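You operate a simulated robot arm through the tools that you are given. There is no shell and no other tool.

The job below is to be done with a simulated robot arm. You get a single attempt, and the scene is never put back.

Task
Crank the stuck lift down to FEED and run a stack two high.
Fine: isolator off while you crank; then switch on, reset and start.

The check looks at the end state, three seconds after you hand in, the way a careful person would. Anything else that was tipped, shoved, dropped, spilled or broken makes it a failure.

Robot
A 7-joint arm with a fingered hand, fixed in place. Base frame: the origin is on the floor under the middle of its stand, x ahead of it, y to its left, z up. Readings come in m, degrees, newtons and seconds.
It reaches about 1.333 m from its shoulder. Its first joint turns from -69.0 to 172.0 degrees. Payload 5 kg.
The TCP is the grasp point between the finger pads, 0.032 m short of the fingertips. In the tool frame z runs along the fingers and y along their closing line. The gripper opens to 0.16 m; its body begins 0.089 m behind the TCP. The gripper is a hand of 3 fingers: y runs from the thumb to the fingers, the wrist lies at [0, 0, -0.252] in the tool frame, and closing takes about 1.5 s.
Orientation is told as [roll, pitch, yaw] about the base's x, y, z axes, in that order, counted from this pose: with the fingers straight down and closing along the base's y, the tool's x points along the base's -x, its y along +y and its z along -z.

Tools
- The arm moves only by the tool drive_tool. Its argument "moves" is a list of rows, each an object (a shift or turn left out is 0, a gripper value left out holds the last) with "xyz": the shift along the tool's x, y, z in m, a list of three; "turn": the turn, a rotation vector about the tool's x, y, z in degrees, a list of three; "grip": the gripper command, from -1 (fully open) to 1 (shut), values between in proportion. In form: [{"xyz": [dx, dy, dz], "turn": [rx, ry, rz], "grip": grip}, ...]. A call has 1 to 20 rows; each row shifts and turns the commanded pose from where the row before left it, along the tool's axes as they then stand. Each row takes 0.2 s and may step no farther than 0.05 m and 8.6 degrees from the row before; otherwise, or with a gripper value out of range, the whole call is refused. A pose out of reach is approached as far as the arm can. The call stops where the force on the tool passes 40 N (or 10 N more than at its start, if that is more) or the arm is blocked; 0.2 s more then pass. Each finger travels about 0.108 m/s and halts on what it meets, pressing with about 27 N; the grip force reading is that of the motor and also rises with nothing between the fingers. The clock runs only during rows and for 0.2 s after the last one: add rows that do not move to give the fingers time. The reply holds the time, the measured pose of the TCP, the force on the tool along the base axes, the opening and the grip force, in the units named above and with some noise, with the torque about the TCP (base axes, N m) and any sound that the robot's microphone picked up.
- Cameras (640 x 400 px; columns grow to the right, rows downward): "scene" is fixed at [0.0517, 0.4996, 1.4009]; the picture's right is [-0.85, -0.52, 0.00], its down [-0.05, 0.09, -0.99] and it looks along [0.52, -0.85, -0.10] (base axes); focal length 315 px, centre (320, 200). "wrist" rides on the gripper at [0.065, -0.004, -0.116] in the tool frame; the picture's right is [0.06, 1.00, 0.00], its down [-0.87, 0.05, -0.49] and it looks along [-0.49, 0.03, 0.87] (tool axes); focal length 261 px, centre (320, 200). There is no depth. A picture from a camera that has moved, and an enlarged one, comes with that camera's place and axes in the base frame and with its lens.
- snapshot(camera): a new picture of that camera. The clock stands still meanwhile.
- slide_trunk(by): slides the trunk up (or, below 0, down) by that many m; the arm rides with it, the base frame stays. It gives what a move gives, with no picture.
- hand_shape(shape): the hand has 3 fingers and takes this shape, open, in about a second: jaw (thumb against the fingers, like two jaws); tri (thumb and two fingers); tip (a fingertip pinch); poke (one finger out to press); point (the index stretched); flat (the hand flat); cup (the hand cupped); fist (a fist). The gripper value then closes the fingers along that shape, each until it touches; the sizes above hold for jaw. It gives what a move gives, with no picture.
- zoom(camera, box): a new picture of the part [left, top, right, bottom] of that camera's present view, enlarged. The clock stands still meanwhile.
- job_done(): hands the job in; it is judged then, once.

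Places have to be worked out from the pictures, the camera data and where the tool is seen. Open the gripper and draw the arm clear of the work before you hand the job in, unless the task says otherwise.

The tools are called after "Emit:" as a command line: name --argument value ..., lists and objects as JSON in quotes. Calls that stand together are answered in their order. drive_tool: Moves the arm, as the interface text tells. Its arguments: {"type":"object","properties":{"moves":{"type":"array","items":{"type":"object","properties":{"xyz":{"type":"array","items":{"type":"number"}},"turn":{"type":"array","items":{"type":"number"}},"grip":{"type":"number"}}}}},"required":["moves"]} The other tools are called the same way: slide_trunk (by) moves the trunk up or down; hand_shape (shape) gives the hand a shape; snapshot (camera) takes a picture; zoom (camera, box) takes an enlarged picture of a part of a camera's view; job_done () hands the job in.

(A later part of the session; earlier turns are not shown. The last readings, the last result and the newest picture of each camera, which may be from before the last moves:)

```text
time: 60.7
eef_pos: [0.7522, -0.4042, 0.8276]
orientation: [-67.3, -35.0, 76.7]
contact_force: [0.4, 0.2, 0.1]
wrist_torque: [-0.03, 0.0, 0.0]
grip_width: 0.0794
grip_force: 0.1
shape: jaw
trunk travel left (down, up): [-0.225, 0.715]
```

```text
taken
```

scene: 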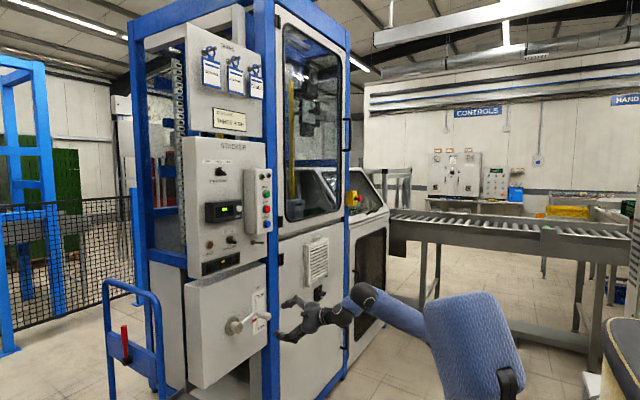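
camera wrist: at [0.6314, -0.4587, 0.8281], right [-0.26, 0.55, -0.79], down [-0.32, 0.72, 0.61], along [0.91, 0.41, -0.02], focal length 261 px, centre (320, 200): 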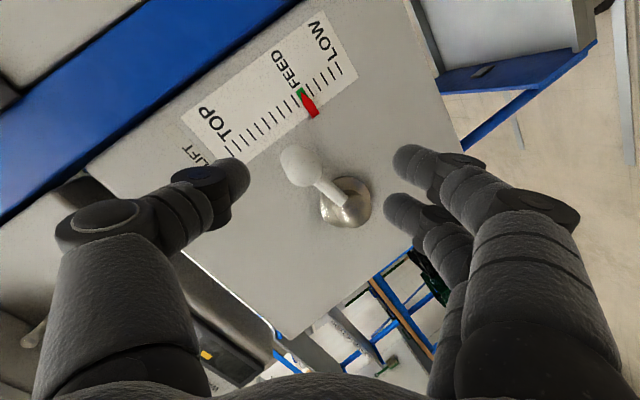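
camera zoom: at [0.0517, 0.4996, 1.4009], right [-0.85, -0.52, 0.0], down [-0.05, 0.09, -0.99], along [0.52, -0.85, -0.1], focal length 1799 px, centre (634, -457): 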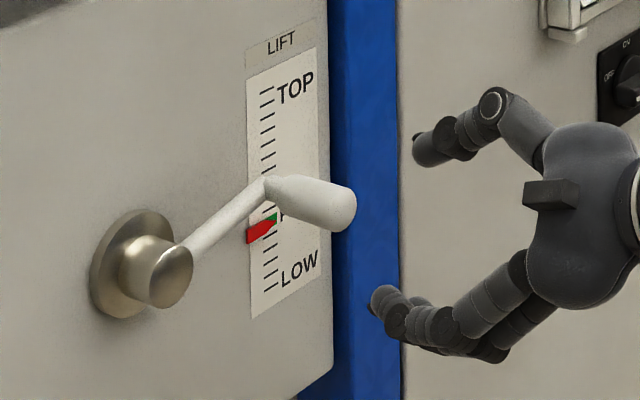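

Emit:
zoom --camera "wrist" --box '[230, 20, 380, 140]'

```text
3.33 times, centred on (305, 80) of wrist
camera zoom: at [0.6314, -0.4587, 0.8281], right [-0.26, 0.55, -0.79], down [-0.32, 0.72, 0.61], along [0.91, 0.41, -0.02], focal length 869 px, centre (370, 600)
```

zoom: 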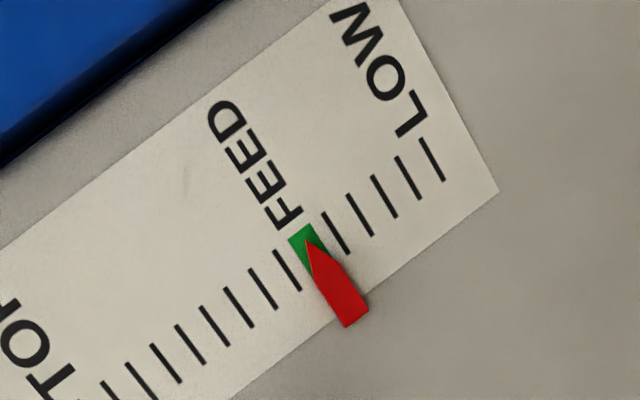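

After release the pointer stays centred on FEED. Now I travel right toward the isolator with the hand kept rolled -56°.

Emit:
drive_tool --moves '[{"xyz": [0.0361, -0.0268, 0]}, {"xyz": [0.0361, -0.0268, 0]}, {"xyz": [0.0361, -0.0268, 0]}, {"xyz": [0.0361, -0.0268, 0]}, {"xyz": [0.0361, -0.0268, 0]}, {"xyz": [0.0361, -0.0268, 0]}, {"xyz": [0.0361, -0.0268, 0]}, {"xyz": [0.0361, -0.0268, 0]}]'

Emit:
slide_trunk --by -0.11

Emit:
snapshot --camera "wrist"

Emit:
snapshot --camera "scene"

```text
time: 62.5
eef_pos: [0.7499, -0.7645, 0.8204]
orientation: [-67.5, -35.1, 76.6]
contact_force: [0.3, 0.0, -1.2]
wrist_torque: [-0.01, -0.03, 0.01]
grip_width: 0.0797
grip_force: 0.0
shape: jaw
trunk travel left (down, up): [-0.225, 0.715]
```

```text
time: 63.9
eef_pos: [0.7508, -0.7638, 0.7118]
orientation: [-67.4, -34.9, 76.8]
contact_force: [-1.1, -0.4, 0.6]
wrist_torque: [-0.02, -0.01, -0.01]
grip_width: 0.0796
grip_force: 0.0
shape: jaw
trunk travel left (down, up): [-0.115, 0.825]
```

```text
taken
camera wrist: at [0.6295, -0.818, 0.712], right [-0.26, 0.55, -0.79], down [-0.32, 0.73, 0.61], along [0.91, 0.41, -0.02], focal length 261 px, centre (320, 200)
```

wrist: 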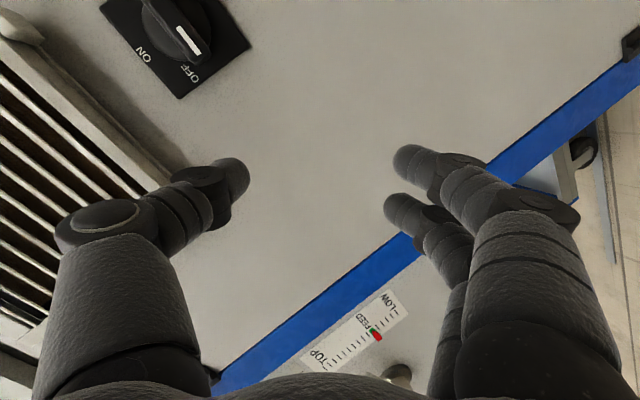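

```text
taken
```

scene: 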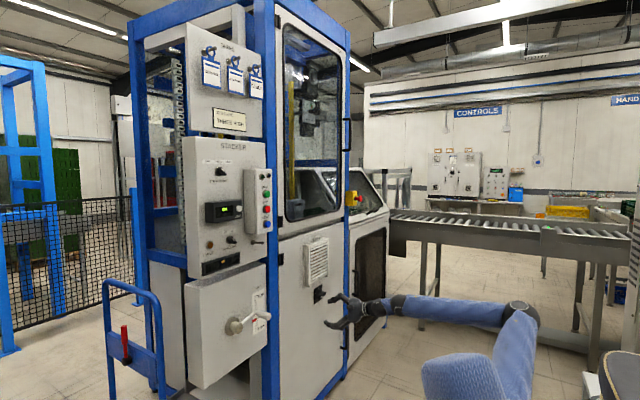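

The knob is visible at OFF. I move the last 14 cm right, level the fingers to point straight at the door and complete the roll to -60°.

Emit:
drive_tool --moves '[{"xyz": [0.0361, -0.0268, 0]}, {"xyz": [0.0361, -0.0268, 0]}, {"xyz": [0.0361, -0.0268, 0]}, {"turn": [4.93, -3.66, 0]}, {"turn": [4.93, -3.66, 0]}, {"turn": [4.93, -3.66, 0]}, {"turn": [0, 0, -4]}]'

Emit:
snapshot --camera "wrist"

```text
time: 65.5
eef_pos: [0.7513, -0.8986, 0.7104]
orientation: [-90.3, -33.1, 90.0]
contact_force: [-0.6, 0.6, -0.7]
wrist_torque: [-0.02, 0.0, 0.0]
grip_width: 0.0797
grip_force: 0.0
shape: jaw
trunk travel left (down, up): [-0.115, 0.825]
```

```text
taken
camera wrist: at [0.6353, -0.9557, 0.6761], right [0.0, 0.49, -0.87], down [-0.49, 0.76, 0.43], along [0.87, 0.43, 0.24], focal length 261 px, centre (320, 200)
```

wrist: 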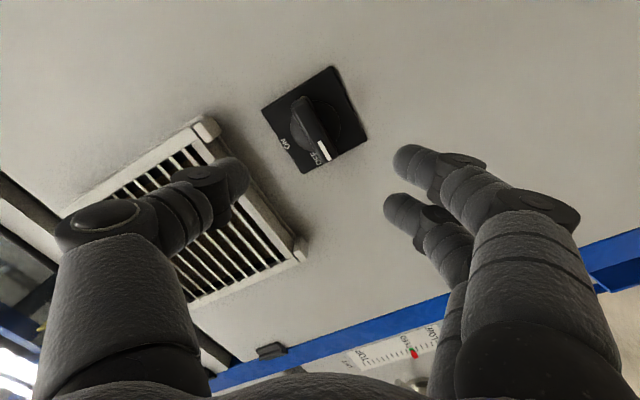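

The handle is nearly on axis (about 3 mm off). I correct, add the last 3° of roll and advance to the same depth that worked before (x≈0.867).

Emit:
drive_tool --moves '[{"xyz": [0, -0.0035, 0], "turn": [0, 0, -3]}, {"xyz": [0, 0, 0.03]}, {"xyz": [0, 0, 0.03]}, {"xyz": [0, 0, 0.02]}, {"xyz": [0, 0, 0.02]}]'

Emit:
snapshot --camera "wrist"

```text
time: 66.7
eef_pos: [0.8481, -0.9022, 0.7133]
orientation: [-90.2, -30.1, 89.9]
contact_force: [0.5, -0.2, 0.6]
wrist_torque: [0.0, 0.01, 0.03]
grip_width: 0.0797
grip_force: 0.0
shape: jaw
trunk travel left (down, up): [-0.115, 0.825]
```

```text
taken
camera wrist: at [0.7328, -0.96, 0.683], right [0.0, 0.45, -0.89], down [-0.49, 0.78, 0.39], along [0.87, 0.44, 0.22], focal length 261 px, centre (320, 200)
```

wrist: 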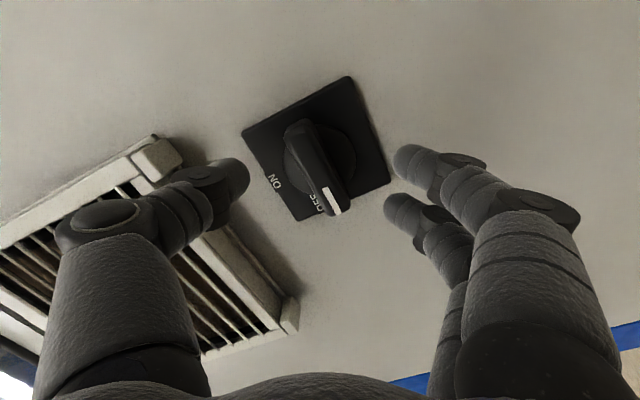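

The bar now looks tilted relative to the hand, so the knob seems to have snapped further than 60° after I let go. I zoom to measure its actual angle.

Emit:
zoom --camera "wrist" --box '[230, 60, 400, 230]'

Emit:
zoom --camera "scene" --box '[295, 270, 355, 320]'

```text
2.35 times, centred on (315, 145) of wrist
camera zoom: at [0.7328, -0.96, 0.683], right [0.0, 0.45, -0.89], down [-0.49, 0.78, 0.39], along [0.87, 0.44, 0.22], focal length 613 px, centre (332, 329)
```

zoom: 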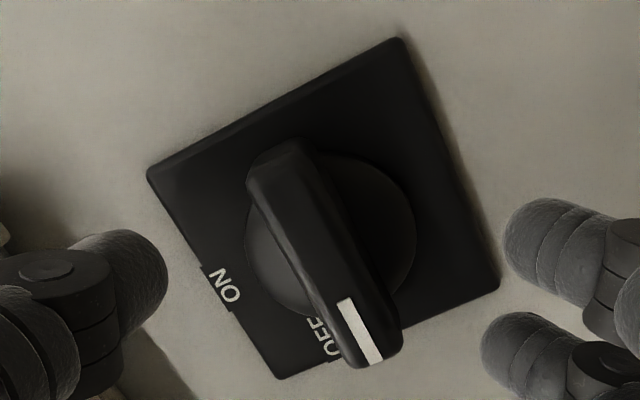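

```text
8.00 times, centred on (325, 295) of scene
camera zoom: at [0.0517, 0.4996, 1.4009], right [-0.85, -0.52, 0.0], down [-0.05, 0.09, -0.99], along [0.52, -0.85, -0.1], focal length 2518 px, centre (280, -560)
```

zoom: 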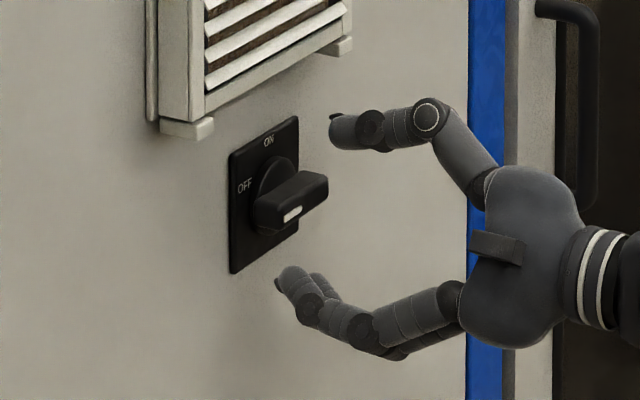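

The bar is parallel to the plate's top edge, so the knob is fully at OFF (90° left). I roll the hand another 30° to align with it.

Emit:
drive_tool --moves '[{"turn": [0, 0, -7.5]}, {"turn": [0, 0, -7.5]}, {"turn": [0, 0, -7.5]}, {"turn": [0, 0, -7.5]}]'

Emit:
snapshot --camera "wrist"

```text
time: 67.7
eef_pos: [0.8501, -0.9009, 0.7131]
orientation: [-90.1, -0.1, 89.9]
contact_force: [-0.5, 0.3, -0.1]
wrist_torque: [-0.01, 0.0, -0.01]
grip_width: 0.0798
grip_force: 0.1
shape: jaw
trunk travel left (down, up): [-0.115, 0.825]
```

```text
taken
camera wrist: at [0.7342, -0.9654, 0.715], right [0.0, -0.06, -1.0], down [-0.49, 0.87, -0.06], along [0.87, 0.49, -0.03], focal length 261 px, centre (320, 200)
```

wrist: 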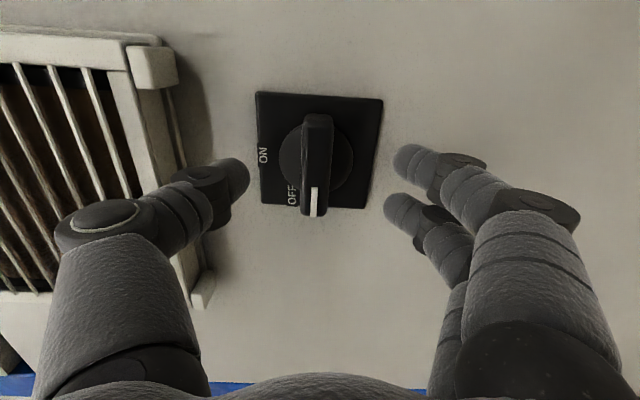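

Aligned with the bar. I advance the last 1.7 cm and close the jaw on it.

Emit:
drive_tool --moves '[{"xyz": [0, -0.002, 0.009]}, {"xyz": [0, 0, 0.008]}, {"grip": 0.3}, {"grip": 0.5}, {"grip": 0.6}, {"grip": 0.7}, {"grip": 0.8}, {"grip": 1.0}, {"grip": 1.0}]'

Emit:
snapshot --camera "wrist"

```text
time: 69.7
eef_pos: [0.868, -0.9016, 0.7137]
orientation: [-90.1, -0.1, 89.9]
contact_force: [1.1, -0.5, 0.6]
wrist_torque: [0.03, 0.02, -0.02]
grip_width: 0.0135
grip_force: 27.0
shape: jaw
trunk travel left (down, up): [-0.115, 0.825]
```

```text
taken
camera wrist: at [0.7515, -0.9658, 0.7165], right [0.0, -0.06, -1.0], down [-0.49, 0.87, -0.05], along [0.87, 0.49, -0.03], focal length 261 px, centre (320, 200)
```

wrist: 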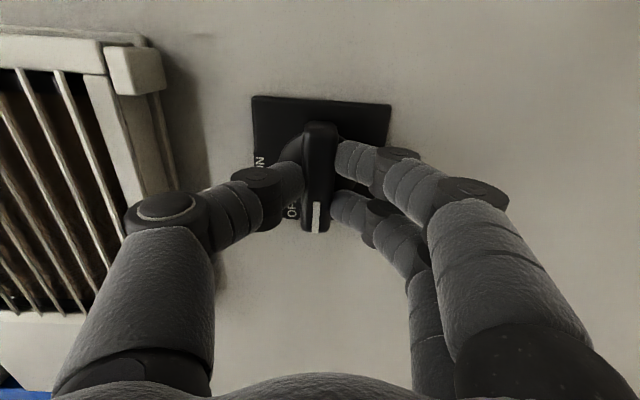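

Gripped cleanly. I turn the handle clockwise 45° first, then the rest to ON.

Emit:
drive_tool --moves '[{"turn": [0, 0, 7.5], "grip": 1}, {"turn": [0, 0, 7.5]}, {"turn": [0, 0, 7.5]}, {"turn": [0, 0, 7.5]}, {"turn": [0, 0, 7.5]}, {"turn": [0, 0, 7.5]}]'

Emit:
drive_tool --moves '[{"turn": [0, 0, 7.5], "grip": 1}, {"turn": [0, 0, 7.5]}, {"turn": [0, 0, 7.5]}, {"turn": [0, 0, 7.5]}, {"turn": [0, 0, 7.5]}, {"turn": [0, 0, 7.5]}]'

Emit:
snapshot --camera "wrist"

Emit:
zoom --camera "scene" --box '[190, 130, 290, 290]'

```text
time: 71.1
eef_pos: [0.868, -0.9008, 0.714]
orientation: [-90.2, -45.2, 90.1]
contact_force: [-3.8, 7.1, -2.3]
wrist_torque: [-0.01, 0.09, 0.18]
grip_width: 0.0139
grip_force: 26.7
shape: jaw
trunk travel left (down, up): [-0.115, 0.825]
```

```text
time: 72.5
eef_pos: [0.8667, -0.8998, 0.7142]
orientation: [117.3, -89.8, -117.3]
contact_force: [0.7, 7.0, -2.7]
wrist_torque: [-0.01, 0.07, 0.2]
grip_width: 0.0137
grip_force: 26.8
shape: jaw
trunk travel left (down, up): [-0.115, 0.825]
```

```text
taken
camera wrist: at [0.752, -0.9035, 0.6478], right [0.0, 1.0, -0.06], down [-0.49, 0.05, 0.87], along [0.87, 0.03, 0.49], focal length 261 px, centre (320, 200)
```

wrist: 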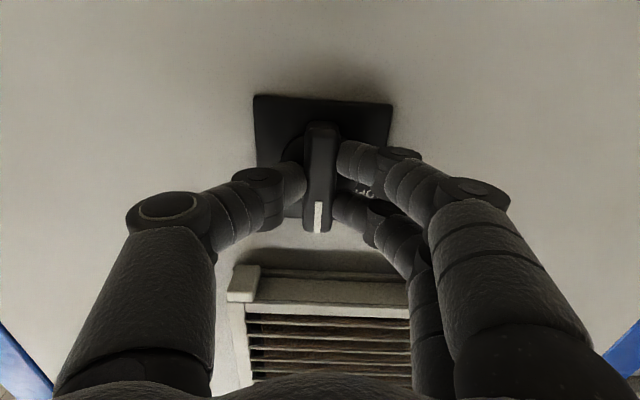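

```text
2.50 times, centred on (240, 210) of scene
camera zoom: at [0.0517, 0.4996, 1.4009], right [-0.85, -0.52, 0.0], down [-0.05, 0.09, -0.99], along [0.52, -0.85, -0.1], focal length 787 px, centre (520, 175)
```

zoom: 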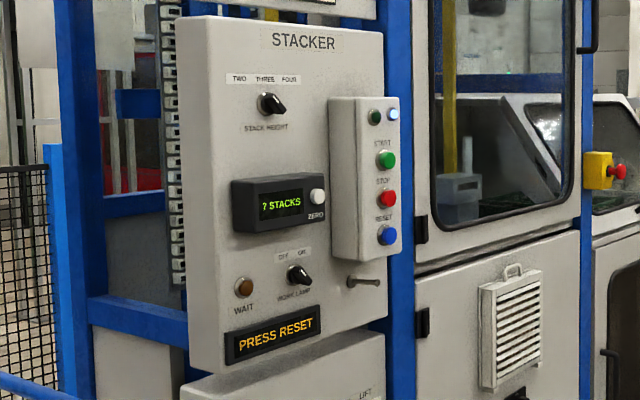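

Power is back and the display reads PRESS RESET, so the lift is accepted at FEED. I release the isolator and back out.

Emit:
drive_tool --moves '[{"grip": 0.6}, {"grip": 0.3}, {"grip": 0.2}, {"xyz": [0, 0, -0.03]}, {"xyz": [0, 0, -0.04]}, {"xyz": [0, 0, -0.04]}]'

Emit:
snapshot --camera "wrist"

Emit:
zoom --camera "scene" --box '[190, 130, 290, 290]'

```text
time: 73.9
eef_pos: [0.7598, -0.9002, 0.714]
orientation: [122.3, -89.8, -122.2]
contact_force: [0.0, -0.2, -1.1]
wrist_torque: [-0.01, -0.02, -0.02]
grip_width: 0.0636
grip_force: 0.0
shape: jaw
trunk travel left (down, up): [-0.115, 0.825]
```

```text
taken
camera wrist: at [0.6437, -0.903, 0.6483], right [0.0, 1.0, -0.06], down [-0.49, 0.05, 0.87], along [0.87, 0.03, 0.49], focal length 261 px, centre (320, 200)
```

wrist: 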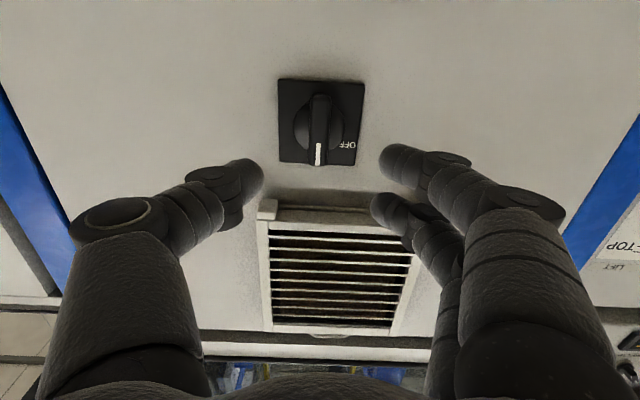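

```text
2.50 times, centred on (240, 210) of scene
camera zoom: at [0.0517, 0.4996, 1.4009], right [-0.85, -0.52, 0.0], down [-0.05, 0.09, -0.99], along [0.52, -0.85, -0.1], focal length 787 px, centre (520, 175)
```

zoom: 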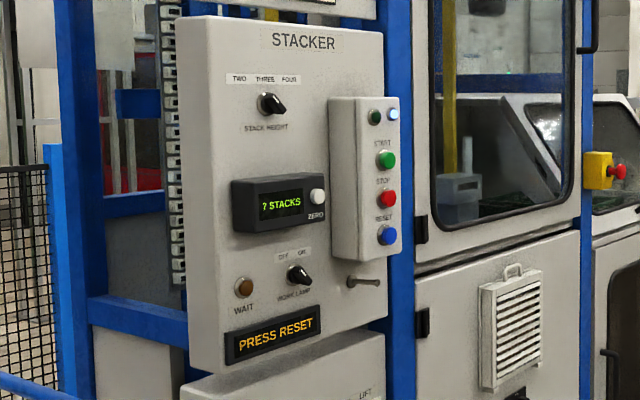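

The isolator is at ON. Next I pitch the hand to view horizontally, raise the trunk, and travel left to the button box (RESET estimated near (0.858,-0.423,1.183)).

Emit:
drive_tool --moves '[{"xyz": [0, 0, -0.03], "turn": [0, 7, 0]}, {"turn": [0, 7, 0]}, {"turn": [0, 7, 0]}, {"turn": [0, 7, 0]}]'

Emit:
slide_trunk --by 0.46

Emit:
drive_tool --moves '[{"xyz": [0, 0.045, 0]}, {"xyz": [0, 0.045, 0]}, {"xyz": [0, 0.045, 0]}, {"xyz": [0, 0.045, 0]}, {"xyz": [0, 0.045, 0]}, {"xyz": [0, 0.045, 0]}, {"xyz": [0, 0.045, 0]}, {"xyz": [0, 0.045, 0]}, {"xyz": [0, 0.045, 0]}]'

Emit:
snapshot --camera "wrist"

Emit:
snapshot --camera "scene"

```text
time: 74.9
eef_pos: [0.7275, -0.902, 0.7155]
orientation: [0.4, -62.0, -0.4]
contact_force: [0.4, -1.2, -0.4]
wrist_torque: [0.04, -0.01, 0.02]
grip_width: 0.0636
grip_force: 0.0
shape: jaw
trunk travel left (down, up): [-0.115, 0.825]
```

```text
refused: 0.46 is not a number from -0.4 to 0.4
```

```text
time: 76.9
eef_pos: [0.7239, -0.4969, 0.7164]
orientation: [-0.8, -62.1, 0.2]
contact_force: [1.3, 6.6, 1.4]
wrist_torque: [-0.25, 0.23, -0.51]
grip_width: 0.0639
grip_force: 0.0
shape: jaw
trunk travel left (down, up): [-0.115, 0.825]
```

```text
taken
camera wrist: at [0.5904, -0.5002, 0.7114], right [-0.02, 1.0, -0.06], down [-0.03, 0.06, 1.0], along [1.0, 0.02, 0.03], focal length 261 px, centre (320, 200)
```

wrist: 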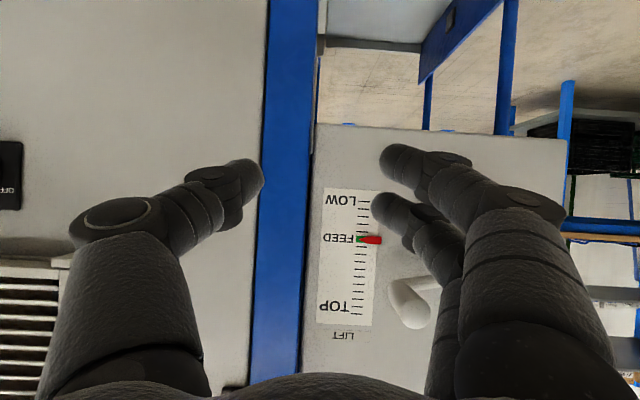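

```text
taken
```

scene: 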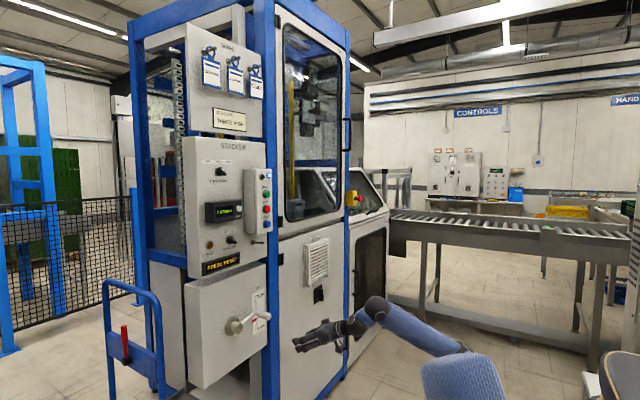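

The trunk call was refused (max 0.4), so the hand moved left at low height, without touching anything. I step back right slightly for clearance and raise the trunk 0.4 m.

Emit:
drive_tool --moves '[{"xyz": [0, -0.02, 0]}, {"xyz": [0, -0.02, 0]}]'

Emit:
slide_trunk --by 0.4

Emit:
snapshot --camera "wrist"

Emit:
snapshot --camera "scene"

```text
time: 77.5
eef_pos: [0.7291, -0.5318, 0.7136]
orientation: [0.2, -62.1, -0.2]
contact_force: [-0.2, 0.0, 0.0]
wrist_torque: [-0.01, -0.01, -0.01]
grip_width: 0.0641
grip_force: 0.0
shape: jaw
trunk travel left (down, up): [-0.115, 0.825]
```

```text
time: 81.3
eef_pos: [0.7274, -0.5341, 1.1139]
orientation: [0.2, -62.1, -0.2]
contact_force: [1.1, 0.2, 0.8]
wrist_torque: [0.03, -0.02, 0.01]
grip_width: 0.0639
grip_force: 0.1
shape: jaw
trunk travel left (down, up): [-0.515, 0.425]
```

```text
taken
camera wrist: at [0.5951, -0.5375, 1.1097], right [-0.03, 1.0, -0.05], down [-0.03, 0.05, 1.0], along [1.0, 0.03, 0.03], focal length 261 px, centre (320, 200)
```

wrist: 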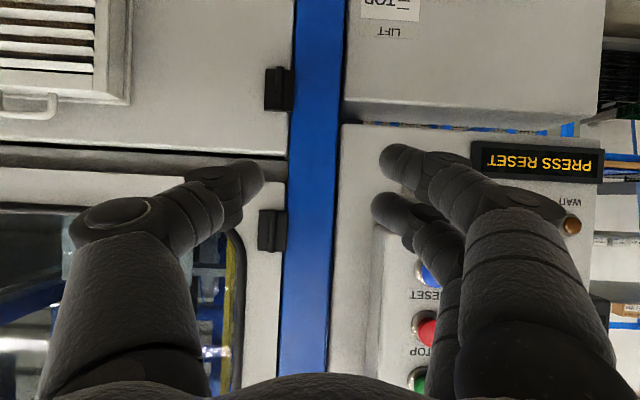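

```text
taken
```

scene: 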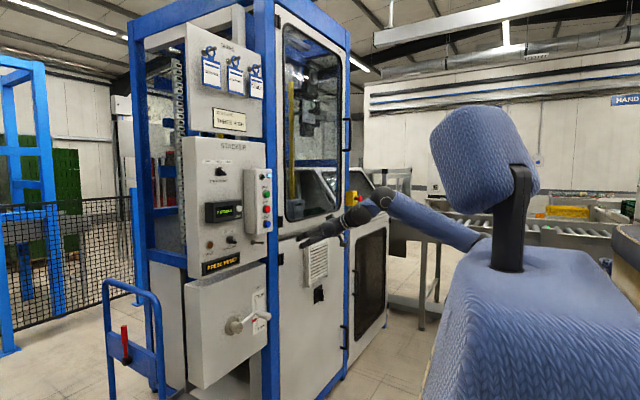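

The hand is safely in front of the machine near panel height. I take the poke shape and look where the finger is.

Emit:
hand_shape --shape "poke"

Emit:
snapshot --camera "wrist"

Emit:
zoom --camera "scene" --box '[280, 180, 400, 260]'

```text
time: 82.2
eef_pos: [0.7272, -0.5327, 1.1142]
orientation: [0.2, -62.1, -0.3]
contact_force: [0.0, 1.5, -0.2]
wrist_torque: [-0.03, -0.03, 0.04]
grip_width: 0.0
grip_force: 0.0
shape: poke
trunk travel left (down, up): [-0.515, 0.425]
```

```text
taken
camera wrist: at [0.595, -0.5374, 1.1099], right [-0.03, 1.0, -0.05], down [-0.03, 0.05, 1.0], along [1.0, 0.03, 0.03], focal length 261 px, centre (320, 200)
```

wrist: 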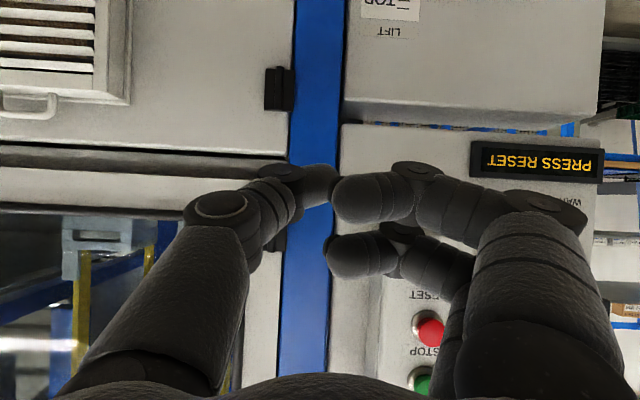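

```text
5.00 times, centred on (340, 220) of scene
camera zoom: at [0.0517, 0.4996, 1.4009], right [-0.85, -0.52, 0.0], down [-0.05, 0.09, -0.99], along [0.52, -0.85, -0.1], focal length 1574 px, centre (220, 100)
```

zoom: 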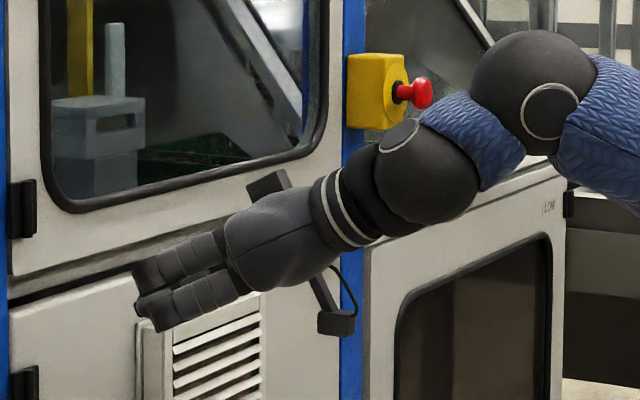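

The hand may still be moving into shape; I wait briefly with a no-motion row and look again.

Emit:
drive_tool --moves '[{"xyz": [0, 0, 0]}, {"xyz": [0, 0, 0]}, {"xyz": [0, 0, 0]}]'

Emit:
snapshot --camera "wrist"

Emit:
zoom --camera "scene" --box '[280, 200, 360, 260]'

```text
time: 83.0
eef_pos: [0.728, -0.5333, 1.1146]
orientation: [0.3, -62.1, -0.2]
contact_force: [0.2, 0.0, 0.4]
wrist_torque: [0.0, 0.01, -0.01]
grip_width: 0.0
grip_force: 0.1
shape: poke
trunk travel left (down, up): [-0.515, 0.425]
```

```text
taken
camera wrist: at [0.595, -0.5374, 1.1098], right [-0.03, 1.0, -0.05], down [-0.03, 0.05, 1.0], along [1.0, 0.03, 0.03], focal length 261 px, centre (320, 200)
```

wrist: 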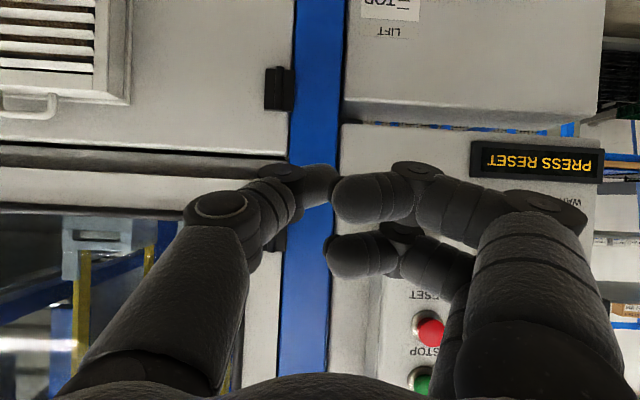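

```text
6.67 times, centred on (320, 230) of scene
camera zoom: at [0.0517, 0.4996, 1.4009], right [-0.85, -0.52, 0.0], down [-0.05, 0.09, -0.99], along [0.52, -0.85, -0.1], focal length 2098 px, centre (320, 0)
```

zoom: 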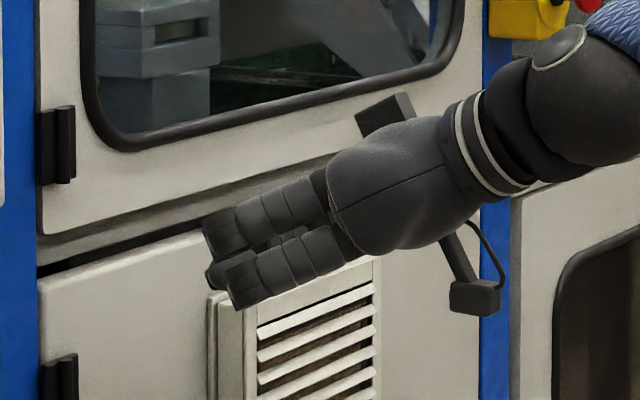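

In this shape with the held grip value all fingers look curled. I command the grip fully open (-1) to see the poke finger extend.

Emit:
drive_tool --moves '[{"grip": -1}, {"grip": -1}, {"grip": -1}, {"grip": -1}, {"grip": -1}]'

Emit:
snapshot --camera "wrist"

Emit:
zoom --camera "scene" --box '[280, 200, 360, 260]'

```text
time: 84.2
eef_pos: [0.7287, -0.5336, 1.1144]
orientation: [0.2, -62.2, -0.3]
contact_force: [-1.1, 0.4, 0.4]
wrist_torque: [-0.02, -0.01, 0.0]
grip_width: 0.0002
grip_force: 0.2
shape: poke
trunk travel left (down, up): [-0.515, 0.425]
```

```text
taken
camera wrist: at [0.595, -0.5374, 1.1098], right [-0.03, 1.0, -0.05], down [-0.03, 0.05, 1.0], along [1.0, 0.03, 0.03], focal length 261 px, centre (320, 200)
```

wrist: 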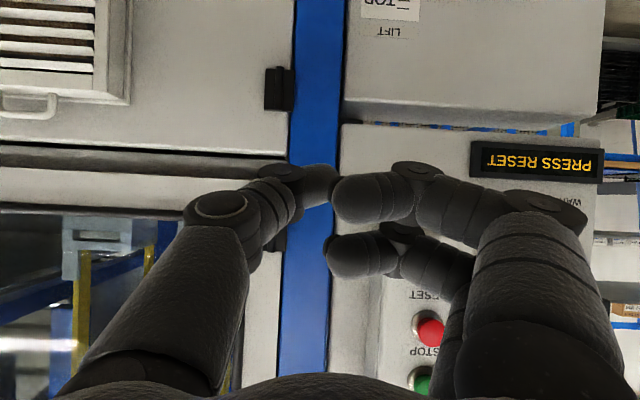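

```text
6.67 times, centred on (320, 230) of scene
camera zoom: at [0.0517, 0.4996, 1.4009], right [-0.85, -0.52, 0.0], down [-0.05, 0.09, -0.99], along [0.52, -0.85, -0.1], focal length 2098 px, centre (320, 0)
```

zoom: 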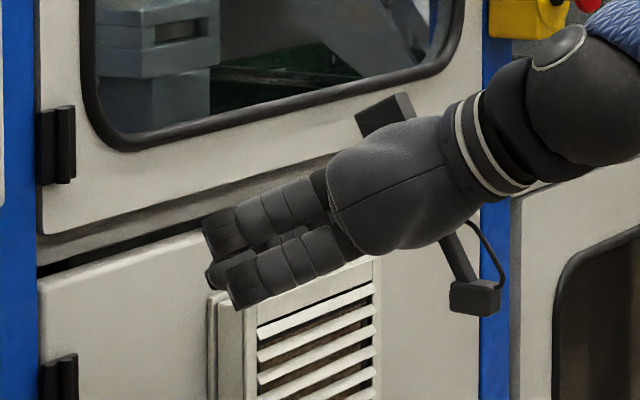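

The poke shape doesn't show a clearly extended finger. I try the point shape instead.

Emit:
hand_shape --shape "point"

Emit:
drive_tool --moves '[{"grip": -1}, {"grip": -1}, {"grip": -1}]'

Emit:
snapshot --camera "wrist"

Emit:
zoom --camera "scene" --box '[280, 200, 360, 260]'

```text
time: 85.1
eef_pos: [0.7284, -0.533, 1.1147]
orientation: [0.2, -62.2, -0.3]
contact_force: [-0.2, 0.2, -0.1]
wrist_torque: [0.0, 0.0, 0.01]
grip_width: 0.0
grip_force: 0.1
shape: point
trunk travel left (down, up): [-0.515, 0.425]
```

```text
time: 85.9
eef_pos: [0.727, -0.5334, 1.1144]
orientation: [0.2, -62.0, -0.3]
contact_force: [0.0, 0.1, 0.8]
wrist_torque: [0.0, -0.01, 0.01]
grip_width: 0.0003
grip_force: 0.0
shape: point
trunk travel left (down, up): [-0.515, 0.425]
```

```text
taken
camera wrist: at [0.595, -0.5374, 1.1098], right [-0.03, 1.0, -0.05], down [-0.03, 0.05, 1.0], along [1.0, 0.03, 0.03], focal length 261 px, centre (320, 200)
```

wrist: 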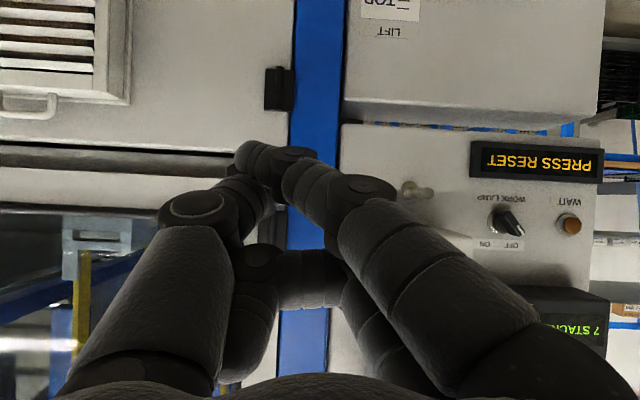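

```text
6.67 times, centred on (320, 230) of scene
camera zoom: at [0.0517, 0.4996, 1.4009], right [-0.85, -0.52, 0.0], down [-0.05, 0.09, -0.99], along [0.52, -0.85, -0.1], focal length 2098 px, centre (320, 0)
```

zoom: 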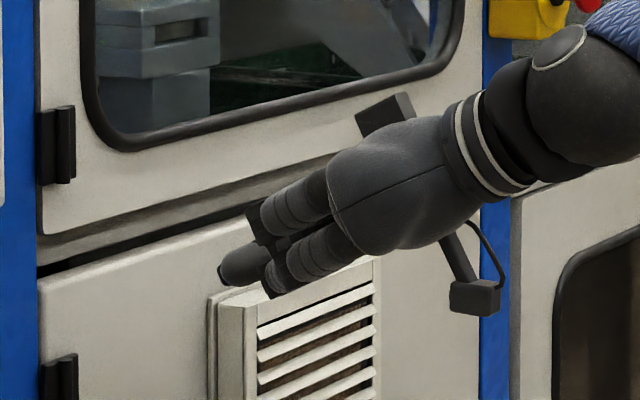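

In the point shape the index tip leads clearly, at about (0.788,-0.588,1.09), i.e. tool offset (-0.007,-0.055,+0.066). Buttons are at y≈-0.418, x≈0.854: RESET z≈1.185, STOP 1.242, START 1.297. I raise the trunk and shift left to bring the tip in front of RESET at a standoff.

Emit:
slide_trunk --by 0.095

Emit:
drive_tool --moves '[{"xyz": [0, 0.042, 0]}, {"xyz": [0, 0.042, 0]}, {"xyz": [0, 0.042, 0]}, {"xyz": [0, 0.042, 0]}]'

Emit:
snapshot --camera "wrist"

Emit:
zoom --camera "scene" --box '[220, 180, 340, 260]'

```text
time: 87.2
eef_pos: [0.7276, -0.5324, 1.2103]
orientation: [0.3, -62.1, -0.4]
contact_force: [-0.3, 0.2, -0.6]
wrist_torque: [0.01, -0.01, -0.01]
grip_width: 0.0
grip_force: 0.1
shape: point
trunk travel left (down, up): [-0.61, 0.33]
```

```text
time: 88.4
eef_pos: [0.7208, -0.3663, 1.1158]
orientation: [0.3, -54.2, -0.3]
contact_force: [0.0, 0.1, -1.3]
wrist_torque: [-0.03, -0.02, 0.05]
grip_width: 0.0
grip_force: 0.1
shape: point
trunk travel left (down, up): [-0.61, 0.33]
stopped in row 4: the arm was blocked; the commanded pose is now the measured one
```

```text
taken
camera wrist: at [0.5889, -0.3705, 1.1297], right [-0.03, 1.0, -0.05], down [0.11, 0.05, 0.99], along [0.99, 0.03, -0.11], focal length 261 px, centre (320, 200)
```

wrist: 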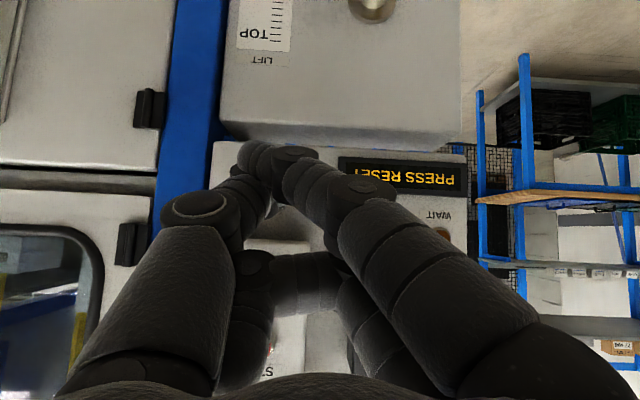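

```text
5.00 times, centred on (280, 220) of scene
camera zoom: at [0.0517, 0.4996, 1.4009], right [-0.85, -0.52, 0.0], down [-0.05, 0.09, -0.99], along [0.52, -0.85, -0.1], focal length 1574 px, centre (520, 100)
```

zoom: 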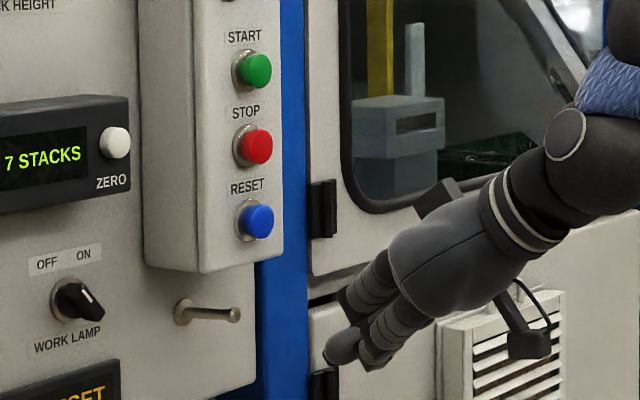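

The arm touched its inner reach limit again and sagged by ~9 cm (nothing is touched; the tip is well in front of the panel). I raise the trunk 0.1 m, which restores height with a better arm pose, then move a bit forward.

Emit:
slide_trunk --by 0.1

Emit:
drive_tool --moves '[{"xyz": [-0.0059, 0, 0.0081]}, {"xyz": [-0.0059, 0, 0.0081]}]'

Emit:
snapshot --camera "wrist"

Emit:
zoom --camera "scene" --box '[220, 160, 340, 240]'

```text
time: 89.8
eef_pos: [0.7221, -0.3664, 1.2152]
orientation: [0.4, -54.1, -0.3]
contact_force: [-0.5, 0.7, -0.7]
wrist_torque: [0.03, -0.02, -0.03]
grip_width: 0.0
grip_force: 0.0
shape: point
trunk travel left (down, up): [-0.71, 0.23]
```

```text
time: 90.4
eef_pos: [0.7409, -0.3696, 1.2157]
orientation: [0.2, -54.1, -0.4]
contact_force: [0.1, 0.4, -0.5]
wrist_torque: [-0.01, -0.01, 0.0]
grip_width: 0.0
grip_force: 0.0
shape: point
trunk travel left (down, up): [-0.71, 0.23]
```

```text
taken
camera wrist: at [0.6092, -0.3721, 1.2291], right [-0.03, 1.0, -0.05], down [0.11, 0.05, 0.99], along [0.99, 0.03, -0.11], focal length 261 px, centre (320, 200)
```

wrist: 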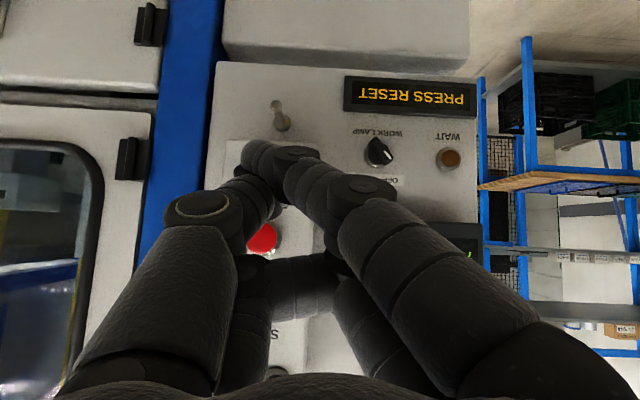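

```text
5.00 times, centred on (280, 200) of scene
camera zoom: at [0.0517, 0.4996, 1.4009], right [-0.85, -0.52, 0.0], down [-0.05, 0.09, -0.99], along [0.52, -0.85, -0.1], focal length 1574 px, centre (520, 200)
```

zoom: 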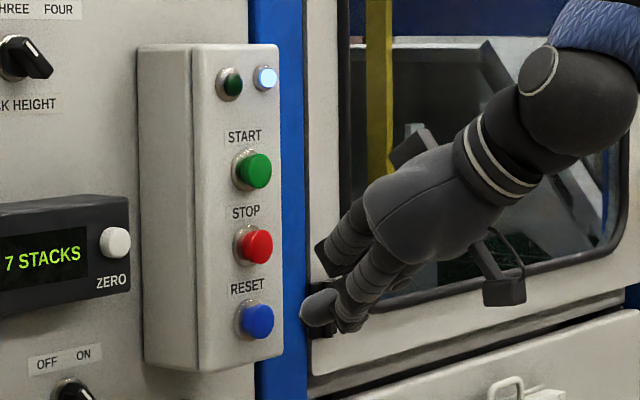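

The index tip is close to RESET in the scene view, but my two tip estimates disagree by ~2 cm in height. I zoom both views for a better tip position.

Emit:
zoom --camera "wrist" --box '[190, 100, 350, 260]'

Emit:
zoom --camera "scene" --box '[255, 190, 315, 240]'

```text
2.50 times, centred on (270, 180) of wrist
camera zoom: at [0.6092, -0.3721, 1.2291], right [-0.03, 1.0, -0.05], down [0.11, 0.05, 0.99], along [0.99, 0.03, -0.11], focal length 652 px, centre (445, 250)
```

zoom: 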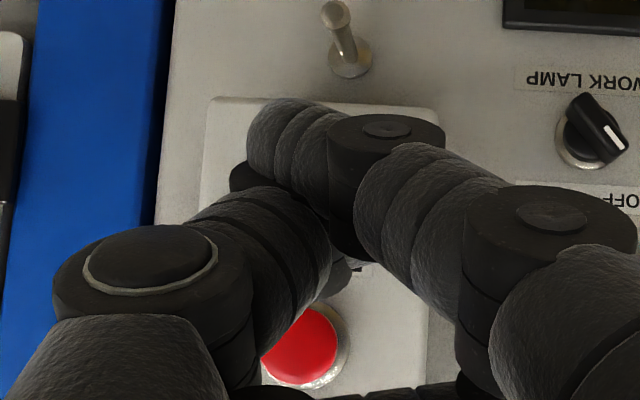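

```text
8.00 times, centred on (285, 215) of scene
camera zoom: at [0.0517, 0.4996, 1.4009], right [-0.85, -0.52, 0.0], down [-0.05, 0.09, -0.99], along [0.52, -0.85, -0.1], focal length 2518 px, centre (600, 80)
```

zoom: 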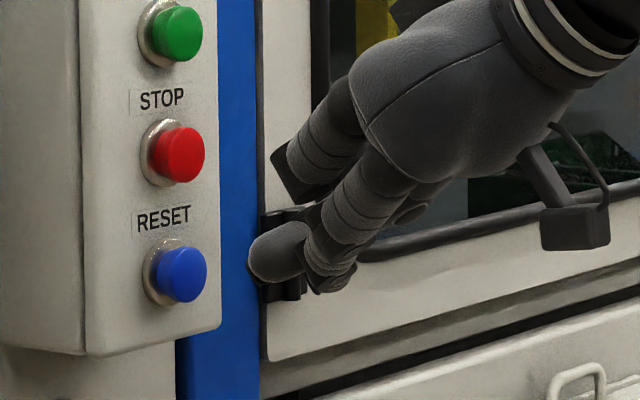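

Both cameras agree on the buttons but not exactly on the tip, so I creep 3 cm closer and judge the alignment near the button itself.

Emit:
drive_tool --moves '[{"xyz": [-0.0088, 0.002, 0.0122]}, {"xyz": [-0.0088, 0.002, 0.0122]}]'

Emit:
zoom --camera "scene" --box '[245, 190, 305, 240]'

Emit:
zoom --camera "wrist" --box '[170, 80, 370, 280]'

```text
time: 91.0
eef_pos: [0.7716, -0.3655, 1.2159]
orientation: [0.2, -54.1, -0.4]
contact_force: [0.5, 0.1, 0.2]
wrist_torque: [-0.04, 0.01, 0.0]
grip_width: 0.0001
grip_force: 0.1
shape: point
trunk travel left (down, up): [-0.71, 0.23]
```

```text
8.00 times, centred on (275, 215) of scene
camera zoom: at [0.0517, 0.4996, 1.4009], right [-0.85, -0.52, 0.0], down [-0.05, 0.09, -0.99], along [0.52, -0.85, -0.1], focal length 2518 px, centre (680, 80)
```

zoom: 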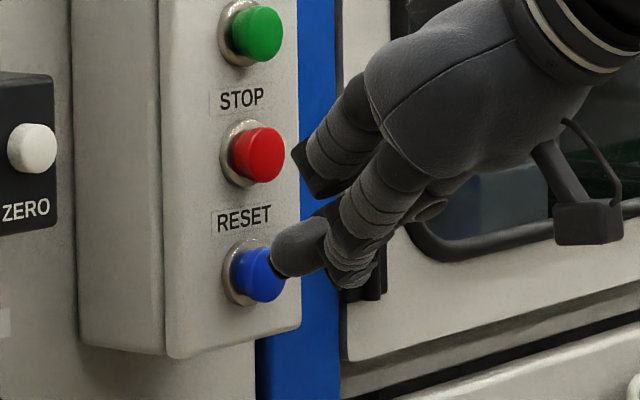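

```text
2.00 times, centred on (270, 180) of wrist
camera zoom: at [0.64, -0.3687, 1.2292], right [-0.03, 1.0, -0.05], down [0.11, 0.05, 0.99], along [0.99, 0.03, -0.11], focal length 521 px, centre (420, 240)
```

zoom: 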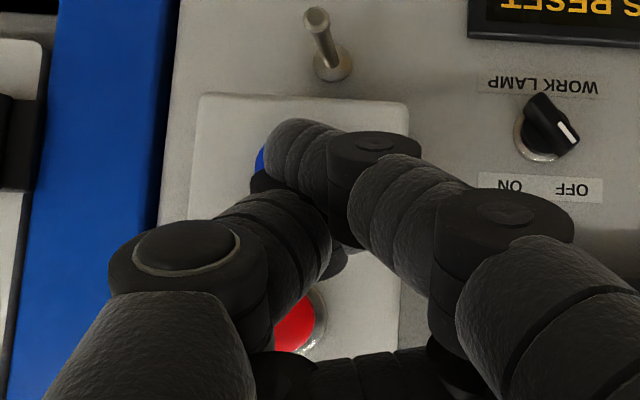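

The tip is right in front of the blue RESET cap (a few mm high in the scene view). I lower 3 mm and push forward in small steps, watching force.

Emit:
drive_tool --moves '[{"xyz": [-0.0023, 0, 0.0083]}, {"xyz": [-0.0047, 0, 0.0065]}]'

Emit:
zoom --camera "scene" --box '[190, 180, 290, 280]'

```text
time: 91.6
eef_pos: [0.7866, -0.3639, 1.2125]
orientation: [0.2, -54.1, -0.3]
contact_force: [-0.1, 0.8, 0.8]
wrist_torque: [0.04, -0.01, -0.02]
grip_width: 0.0
grip_force: 0.0
shape: point
trunk travel left (down, up): [-0.71, 0.23]
```

```text
4.00 times, centred on (240, 230) of scene
camera zoom: at [0.0517, 0.4996, 1.4009], right [-0.85, -0.52, 0.0], down [-0.05, 0.09, -0.99], along [0.52, -0.85, -0.1], focal length 1259 px, centre (640, 80)
```

zoom: 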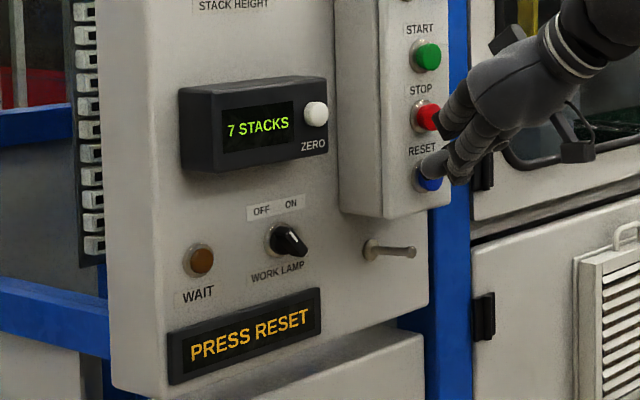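

No contact yet. The curled upper finger appears near STOP in this view, so I zoom to check its clearance before pushing on.

Emit:
zoom --camera "scene" --box '[250, 190, 300, 235]'

Emit:
snapshot --camera "wrist"

```text
8.89 times, centred on (275, 212) of scene
camera zoom: at [0.0517, 0.4996, 1.4009], right [-0.85, -0.52, 0.0], down [-0.05, 0.09, -0.99], along [0.52, -0.85, -0.1], focal length 2798 px, centre (720, 89)
```

zoom: 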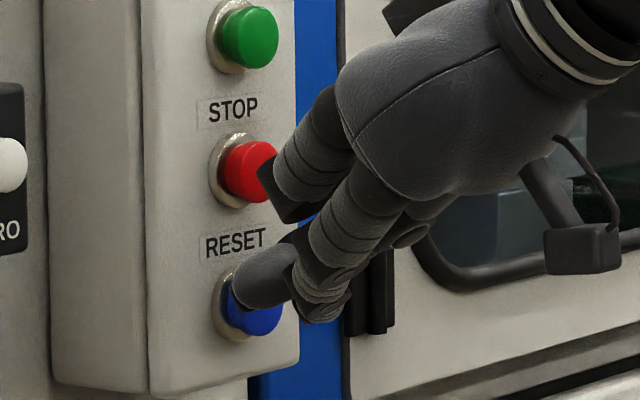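

```text
taken
camera wrist: at [0.6555, -0.3677, 1.227], right [-0.03, 1.0, -0.05], down [0.11, 0.05, 0.99], along [0.99, 0.03, -0.11], focal length 261 px, centre (320, 200)
```

wrist: 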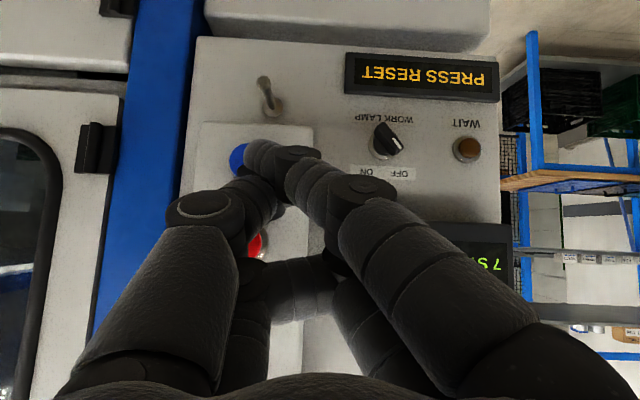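

The tip is about 7 mm left and 1 cm above the RESET centre and almost touching. I back off 1 cm, shift right and down, then push forward again.

Emit:
drive_tool --moves '[{"xyz": [0.0071, 0, -0.0097]}, {"xyz": [0.0065, -0.008, 0.0047]}]'

Emit:
zoom --camera "scene" --box '[250, 190, 300, 235]'

Emit:
zoom --camera "wrist" --box '[170, 80, 370, 280]'

```text
time: 92.2
eef_pos: [0.7779, -0.3722, 1.2047]
orientation: [0.2, -54.1, -0.4]
contact_force: [-0.1, -0.3, 0.0]
wrist_torque: [0.03, 0.02, 0.03]
grip_width: 0.0001
grip_force: 0.0
shape: point
trunk travel left (down, up): [-0.71, 0.23]
```

```text
8.89 times, centred on (275, 212) of scene
camera zoom: at [0.0517, 0.4996, 1.4009], right [-0.85, -0.52, 0.0], down [-0.05, 0.09, -0.99], along [0.52, -0.85, -0.1], focal length 2798 px, centre (720, 89)
```

zoom: 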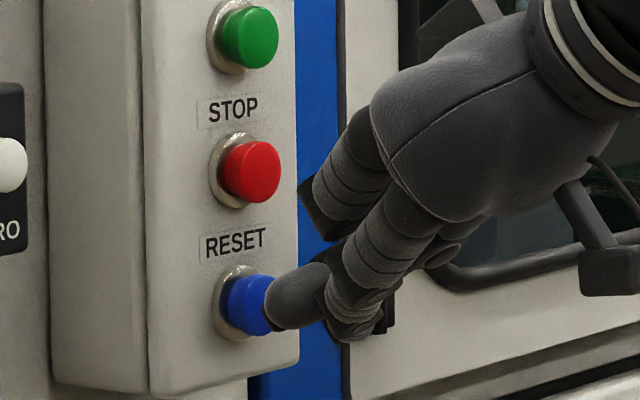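

```text
2.00 times, centred on (270, 180) of wrist
camera zoom: at [0.6452, -0.3755, 1.2187], right [-0.03, 1.0, -0.05], down [0.11, 0.05, 0.99], along [0.99, 0.03, -0.11], focal length 521 px, centre (420, 240)
```

zoom: 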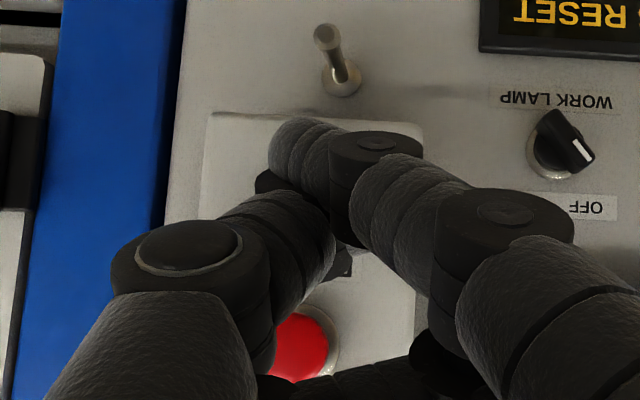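

Now the tip points straight at the RESET cap with about 1 cm gap. I push forward in 6 mm steps.

Emit:
drive_tool --moves '[{"xyz": [-0.0035, 0, 0.0049]}, {"xyz": [-0.0035, 0, 0.0049]}, {"xyz": [-0.0029, 0, 0.004]}]'

Emit:
zoom --camera "scene" --box '[190, 180, 300, 280]'

```text
time: 93.0
eef_pos: [0.7943, -0.3718, 1.2047]
orientation: [0.2, -54.1, -0.4]
contact_force: [0.1, -0.4, 0.3]
wrist_torque: [0.0, -0.01, 0.01]
grip_width: 0.0001
grip_force: 0.1
shape: point
trunk travel left (down, up): [-0.71, 0.23]
```

```text
4.00 times, centred on (245, 230) of scene
camera zoom: at [0.0517, 0.4996, 1.4009], right [-0.85, -0.52, 0.0], down [-0.05, 0.09, -0.99], along [0.52, -0.85, -0.1], focal length 1259 px, centre (620, 80)
```

zoom: 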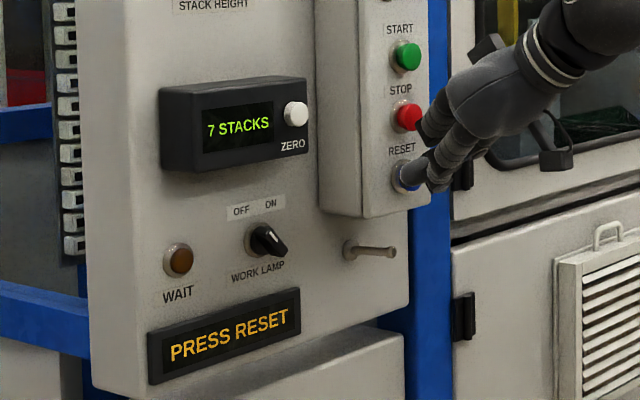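

Still no contact force. I push a little further in 4-6 mm steps.

Emit:
drive_tool --moves '[{"xyz": [-0.0029, 0, 0.004]}, {"xyz": [-0.0024, 0, 0.0032]}]'

Emit:
zoom --camera "scene" --box '[250, 190, 300, 235]'

Emit:
snapshot --camera "wrist"

```text
time: 93.6
eef_pos: [0.8006, -0.3709, 1.2043]
orientation: [0.1, -54.1, -0.3]
contact_force: [0.5, 0.5, 0.2]
wrist_torque: [0.0, 0.01, 0.01]
grip_width: 0.0
grip_force: 0.0
shape: point
trunk travel left (down, up): [-0.71, 0.23]
```

```text
8.89 times, centred on (275, 212) of scene
camera zoom: at [0.0517, 0.4996, 1.4009], right [-0.85, -0.52, 0.0], down [-0.05, 0.09, -0.99], along [0.52, -0.85, -0.1], focal length 2798 px, centre (720, 89)
```

zoom: 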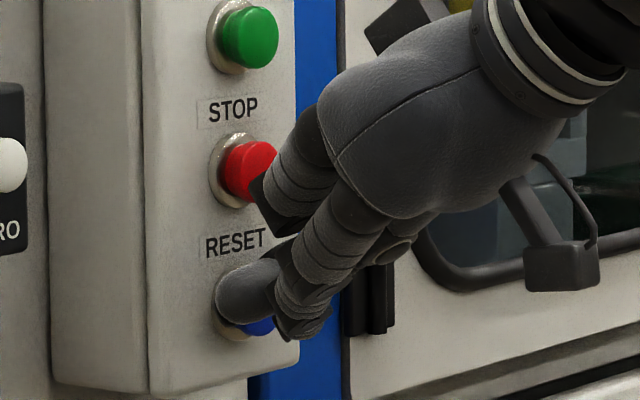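

```text
taken
camera wrist: at [0.6698, -0.3745, 1.2182], right [-0.03, 1.0, -0.05], down [0.11, 0.05, 0.99], along [0.99, 0.03, -0.11], focal length 261 px, centre (320, 200)
```

wrist: 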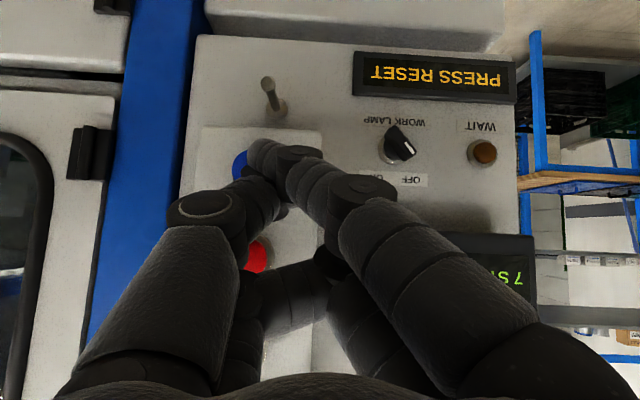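

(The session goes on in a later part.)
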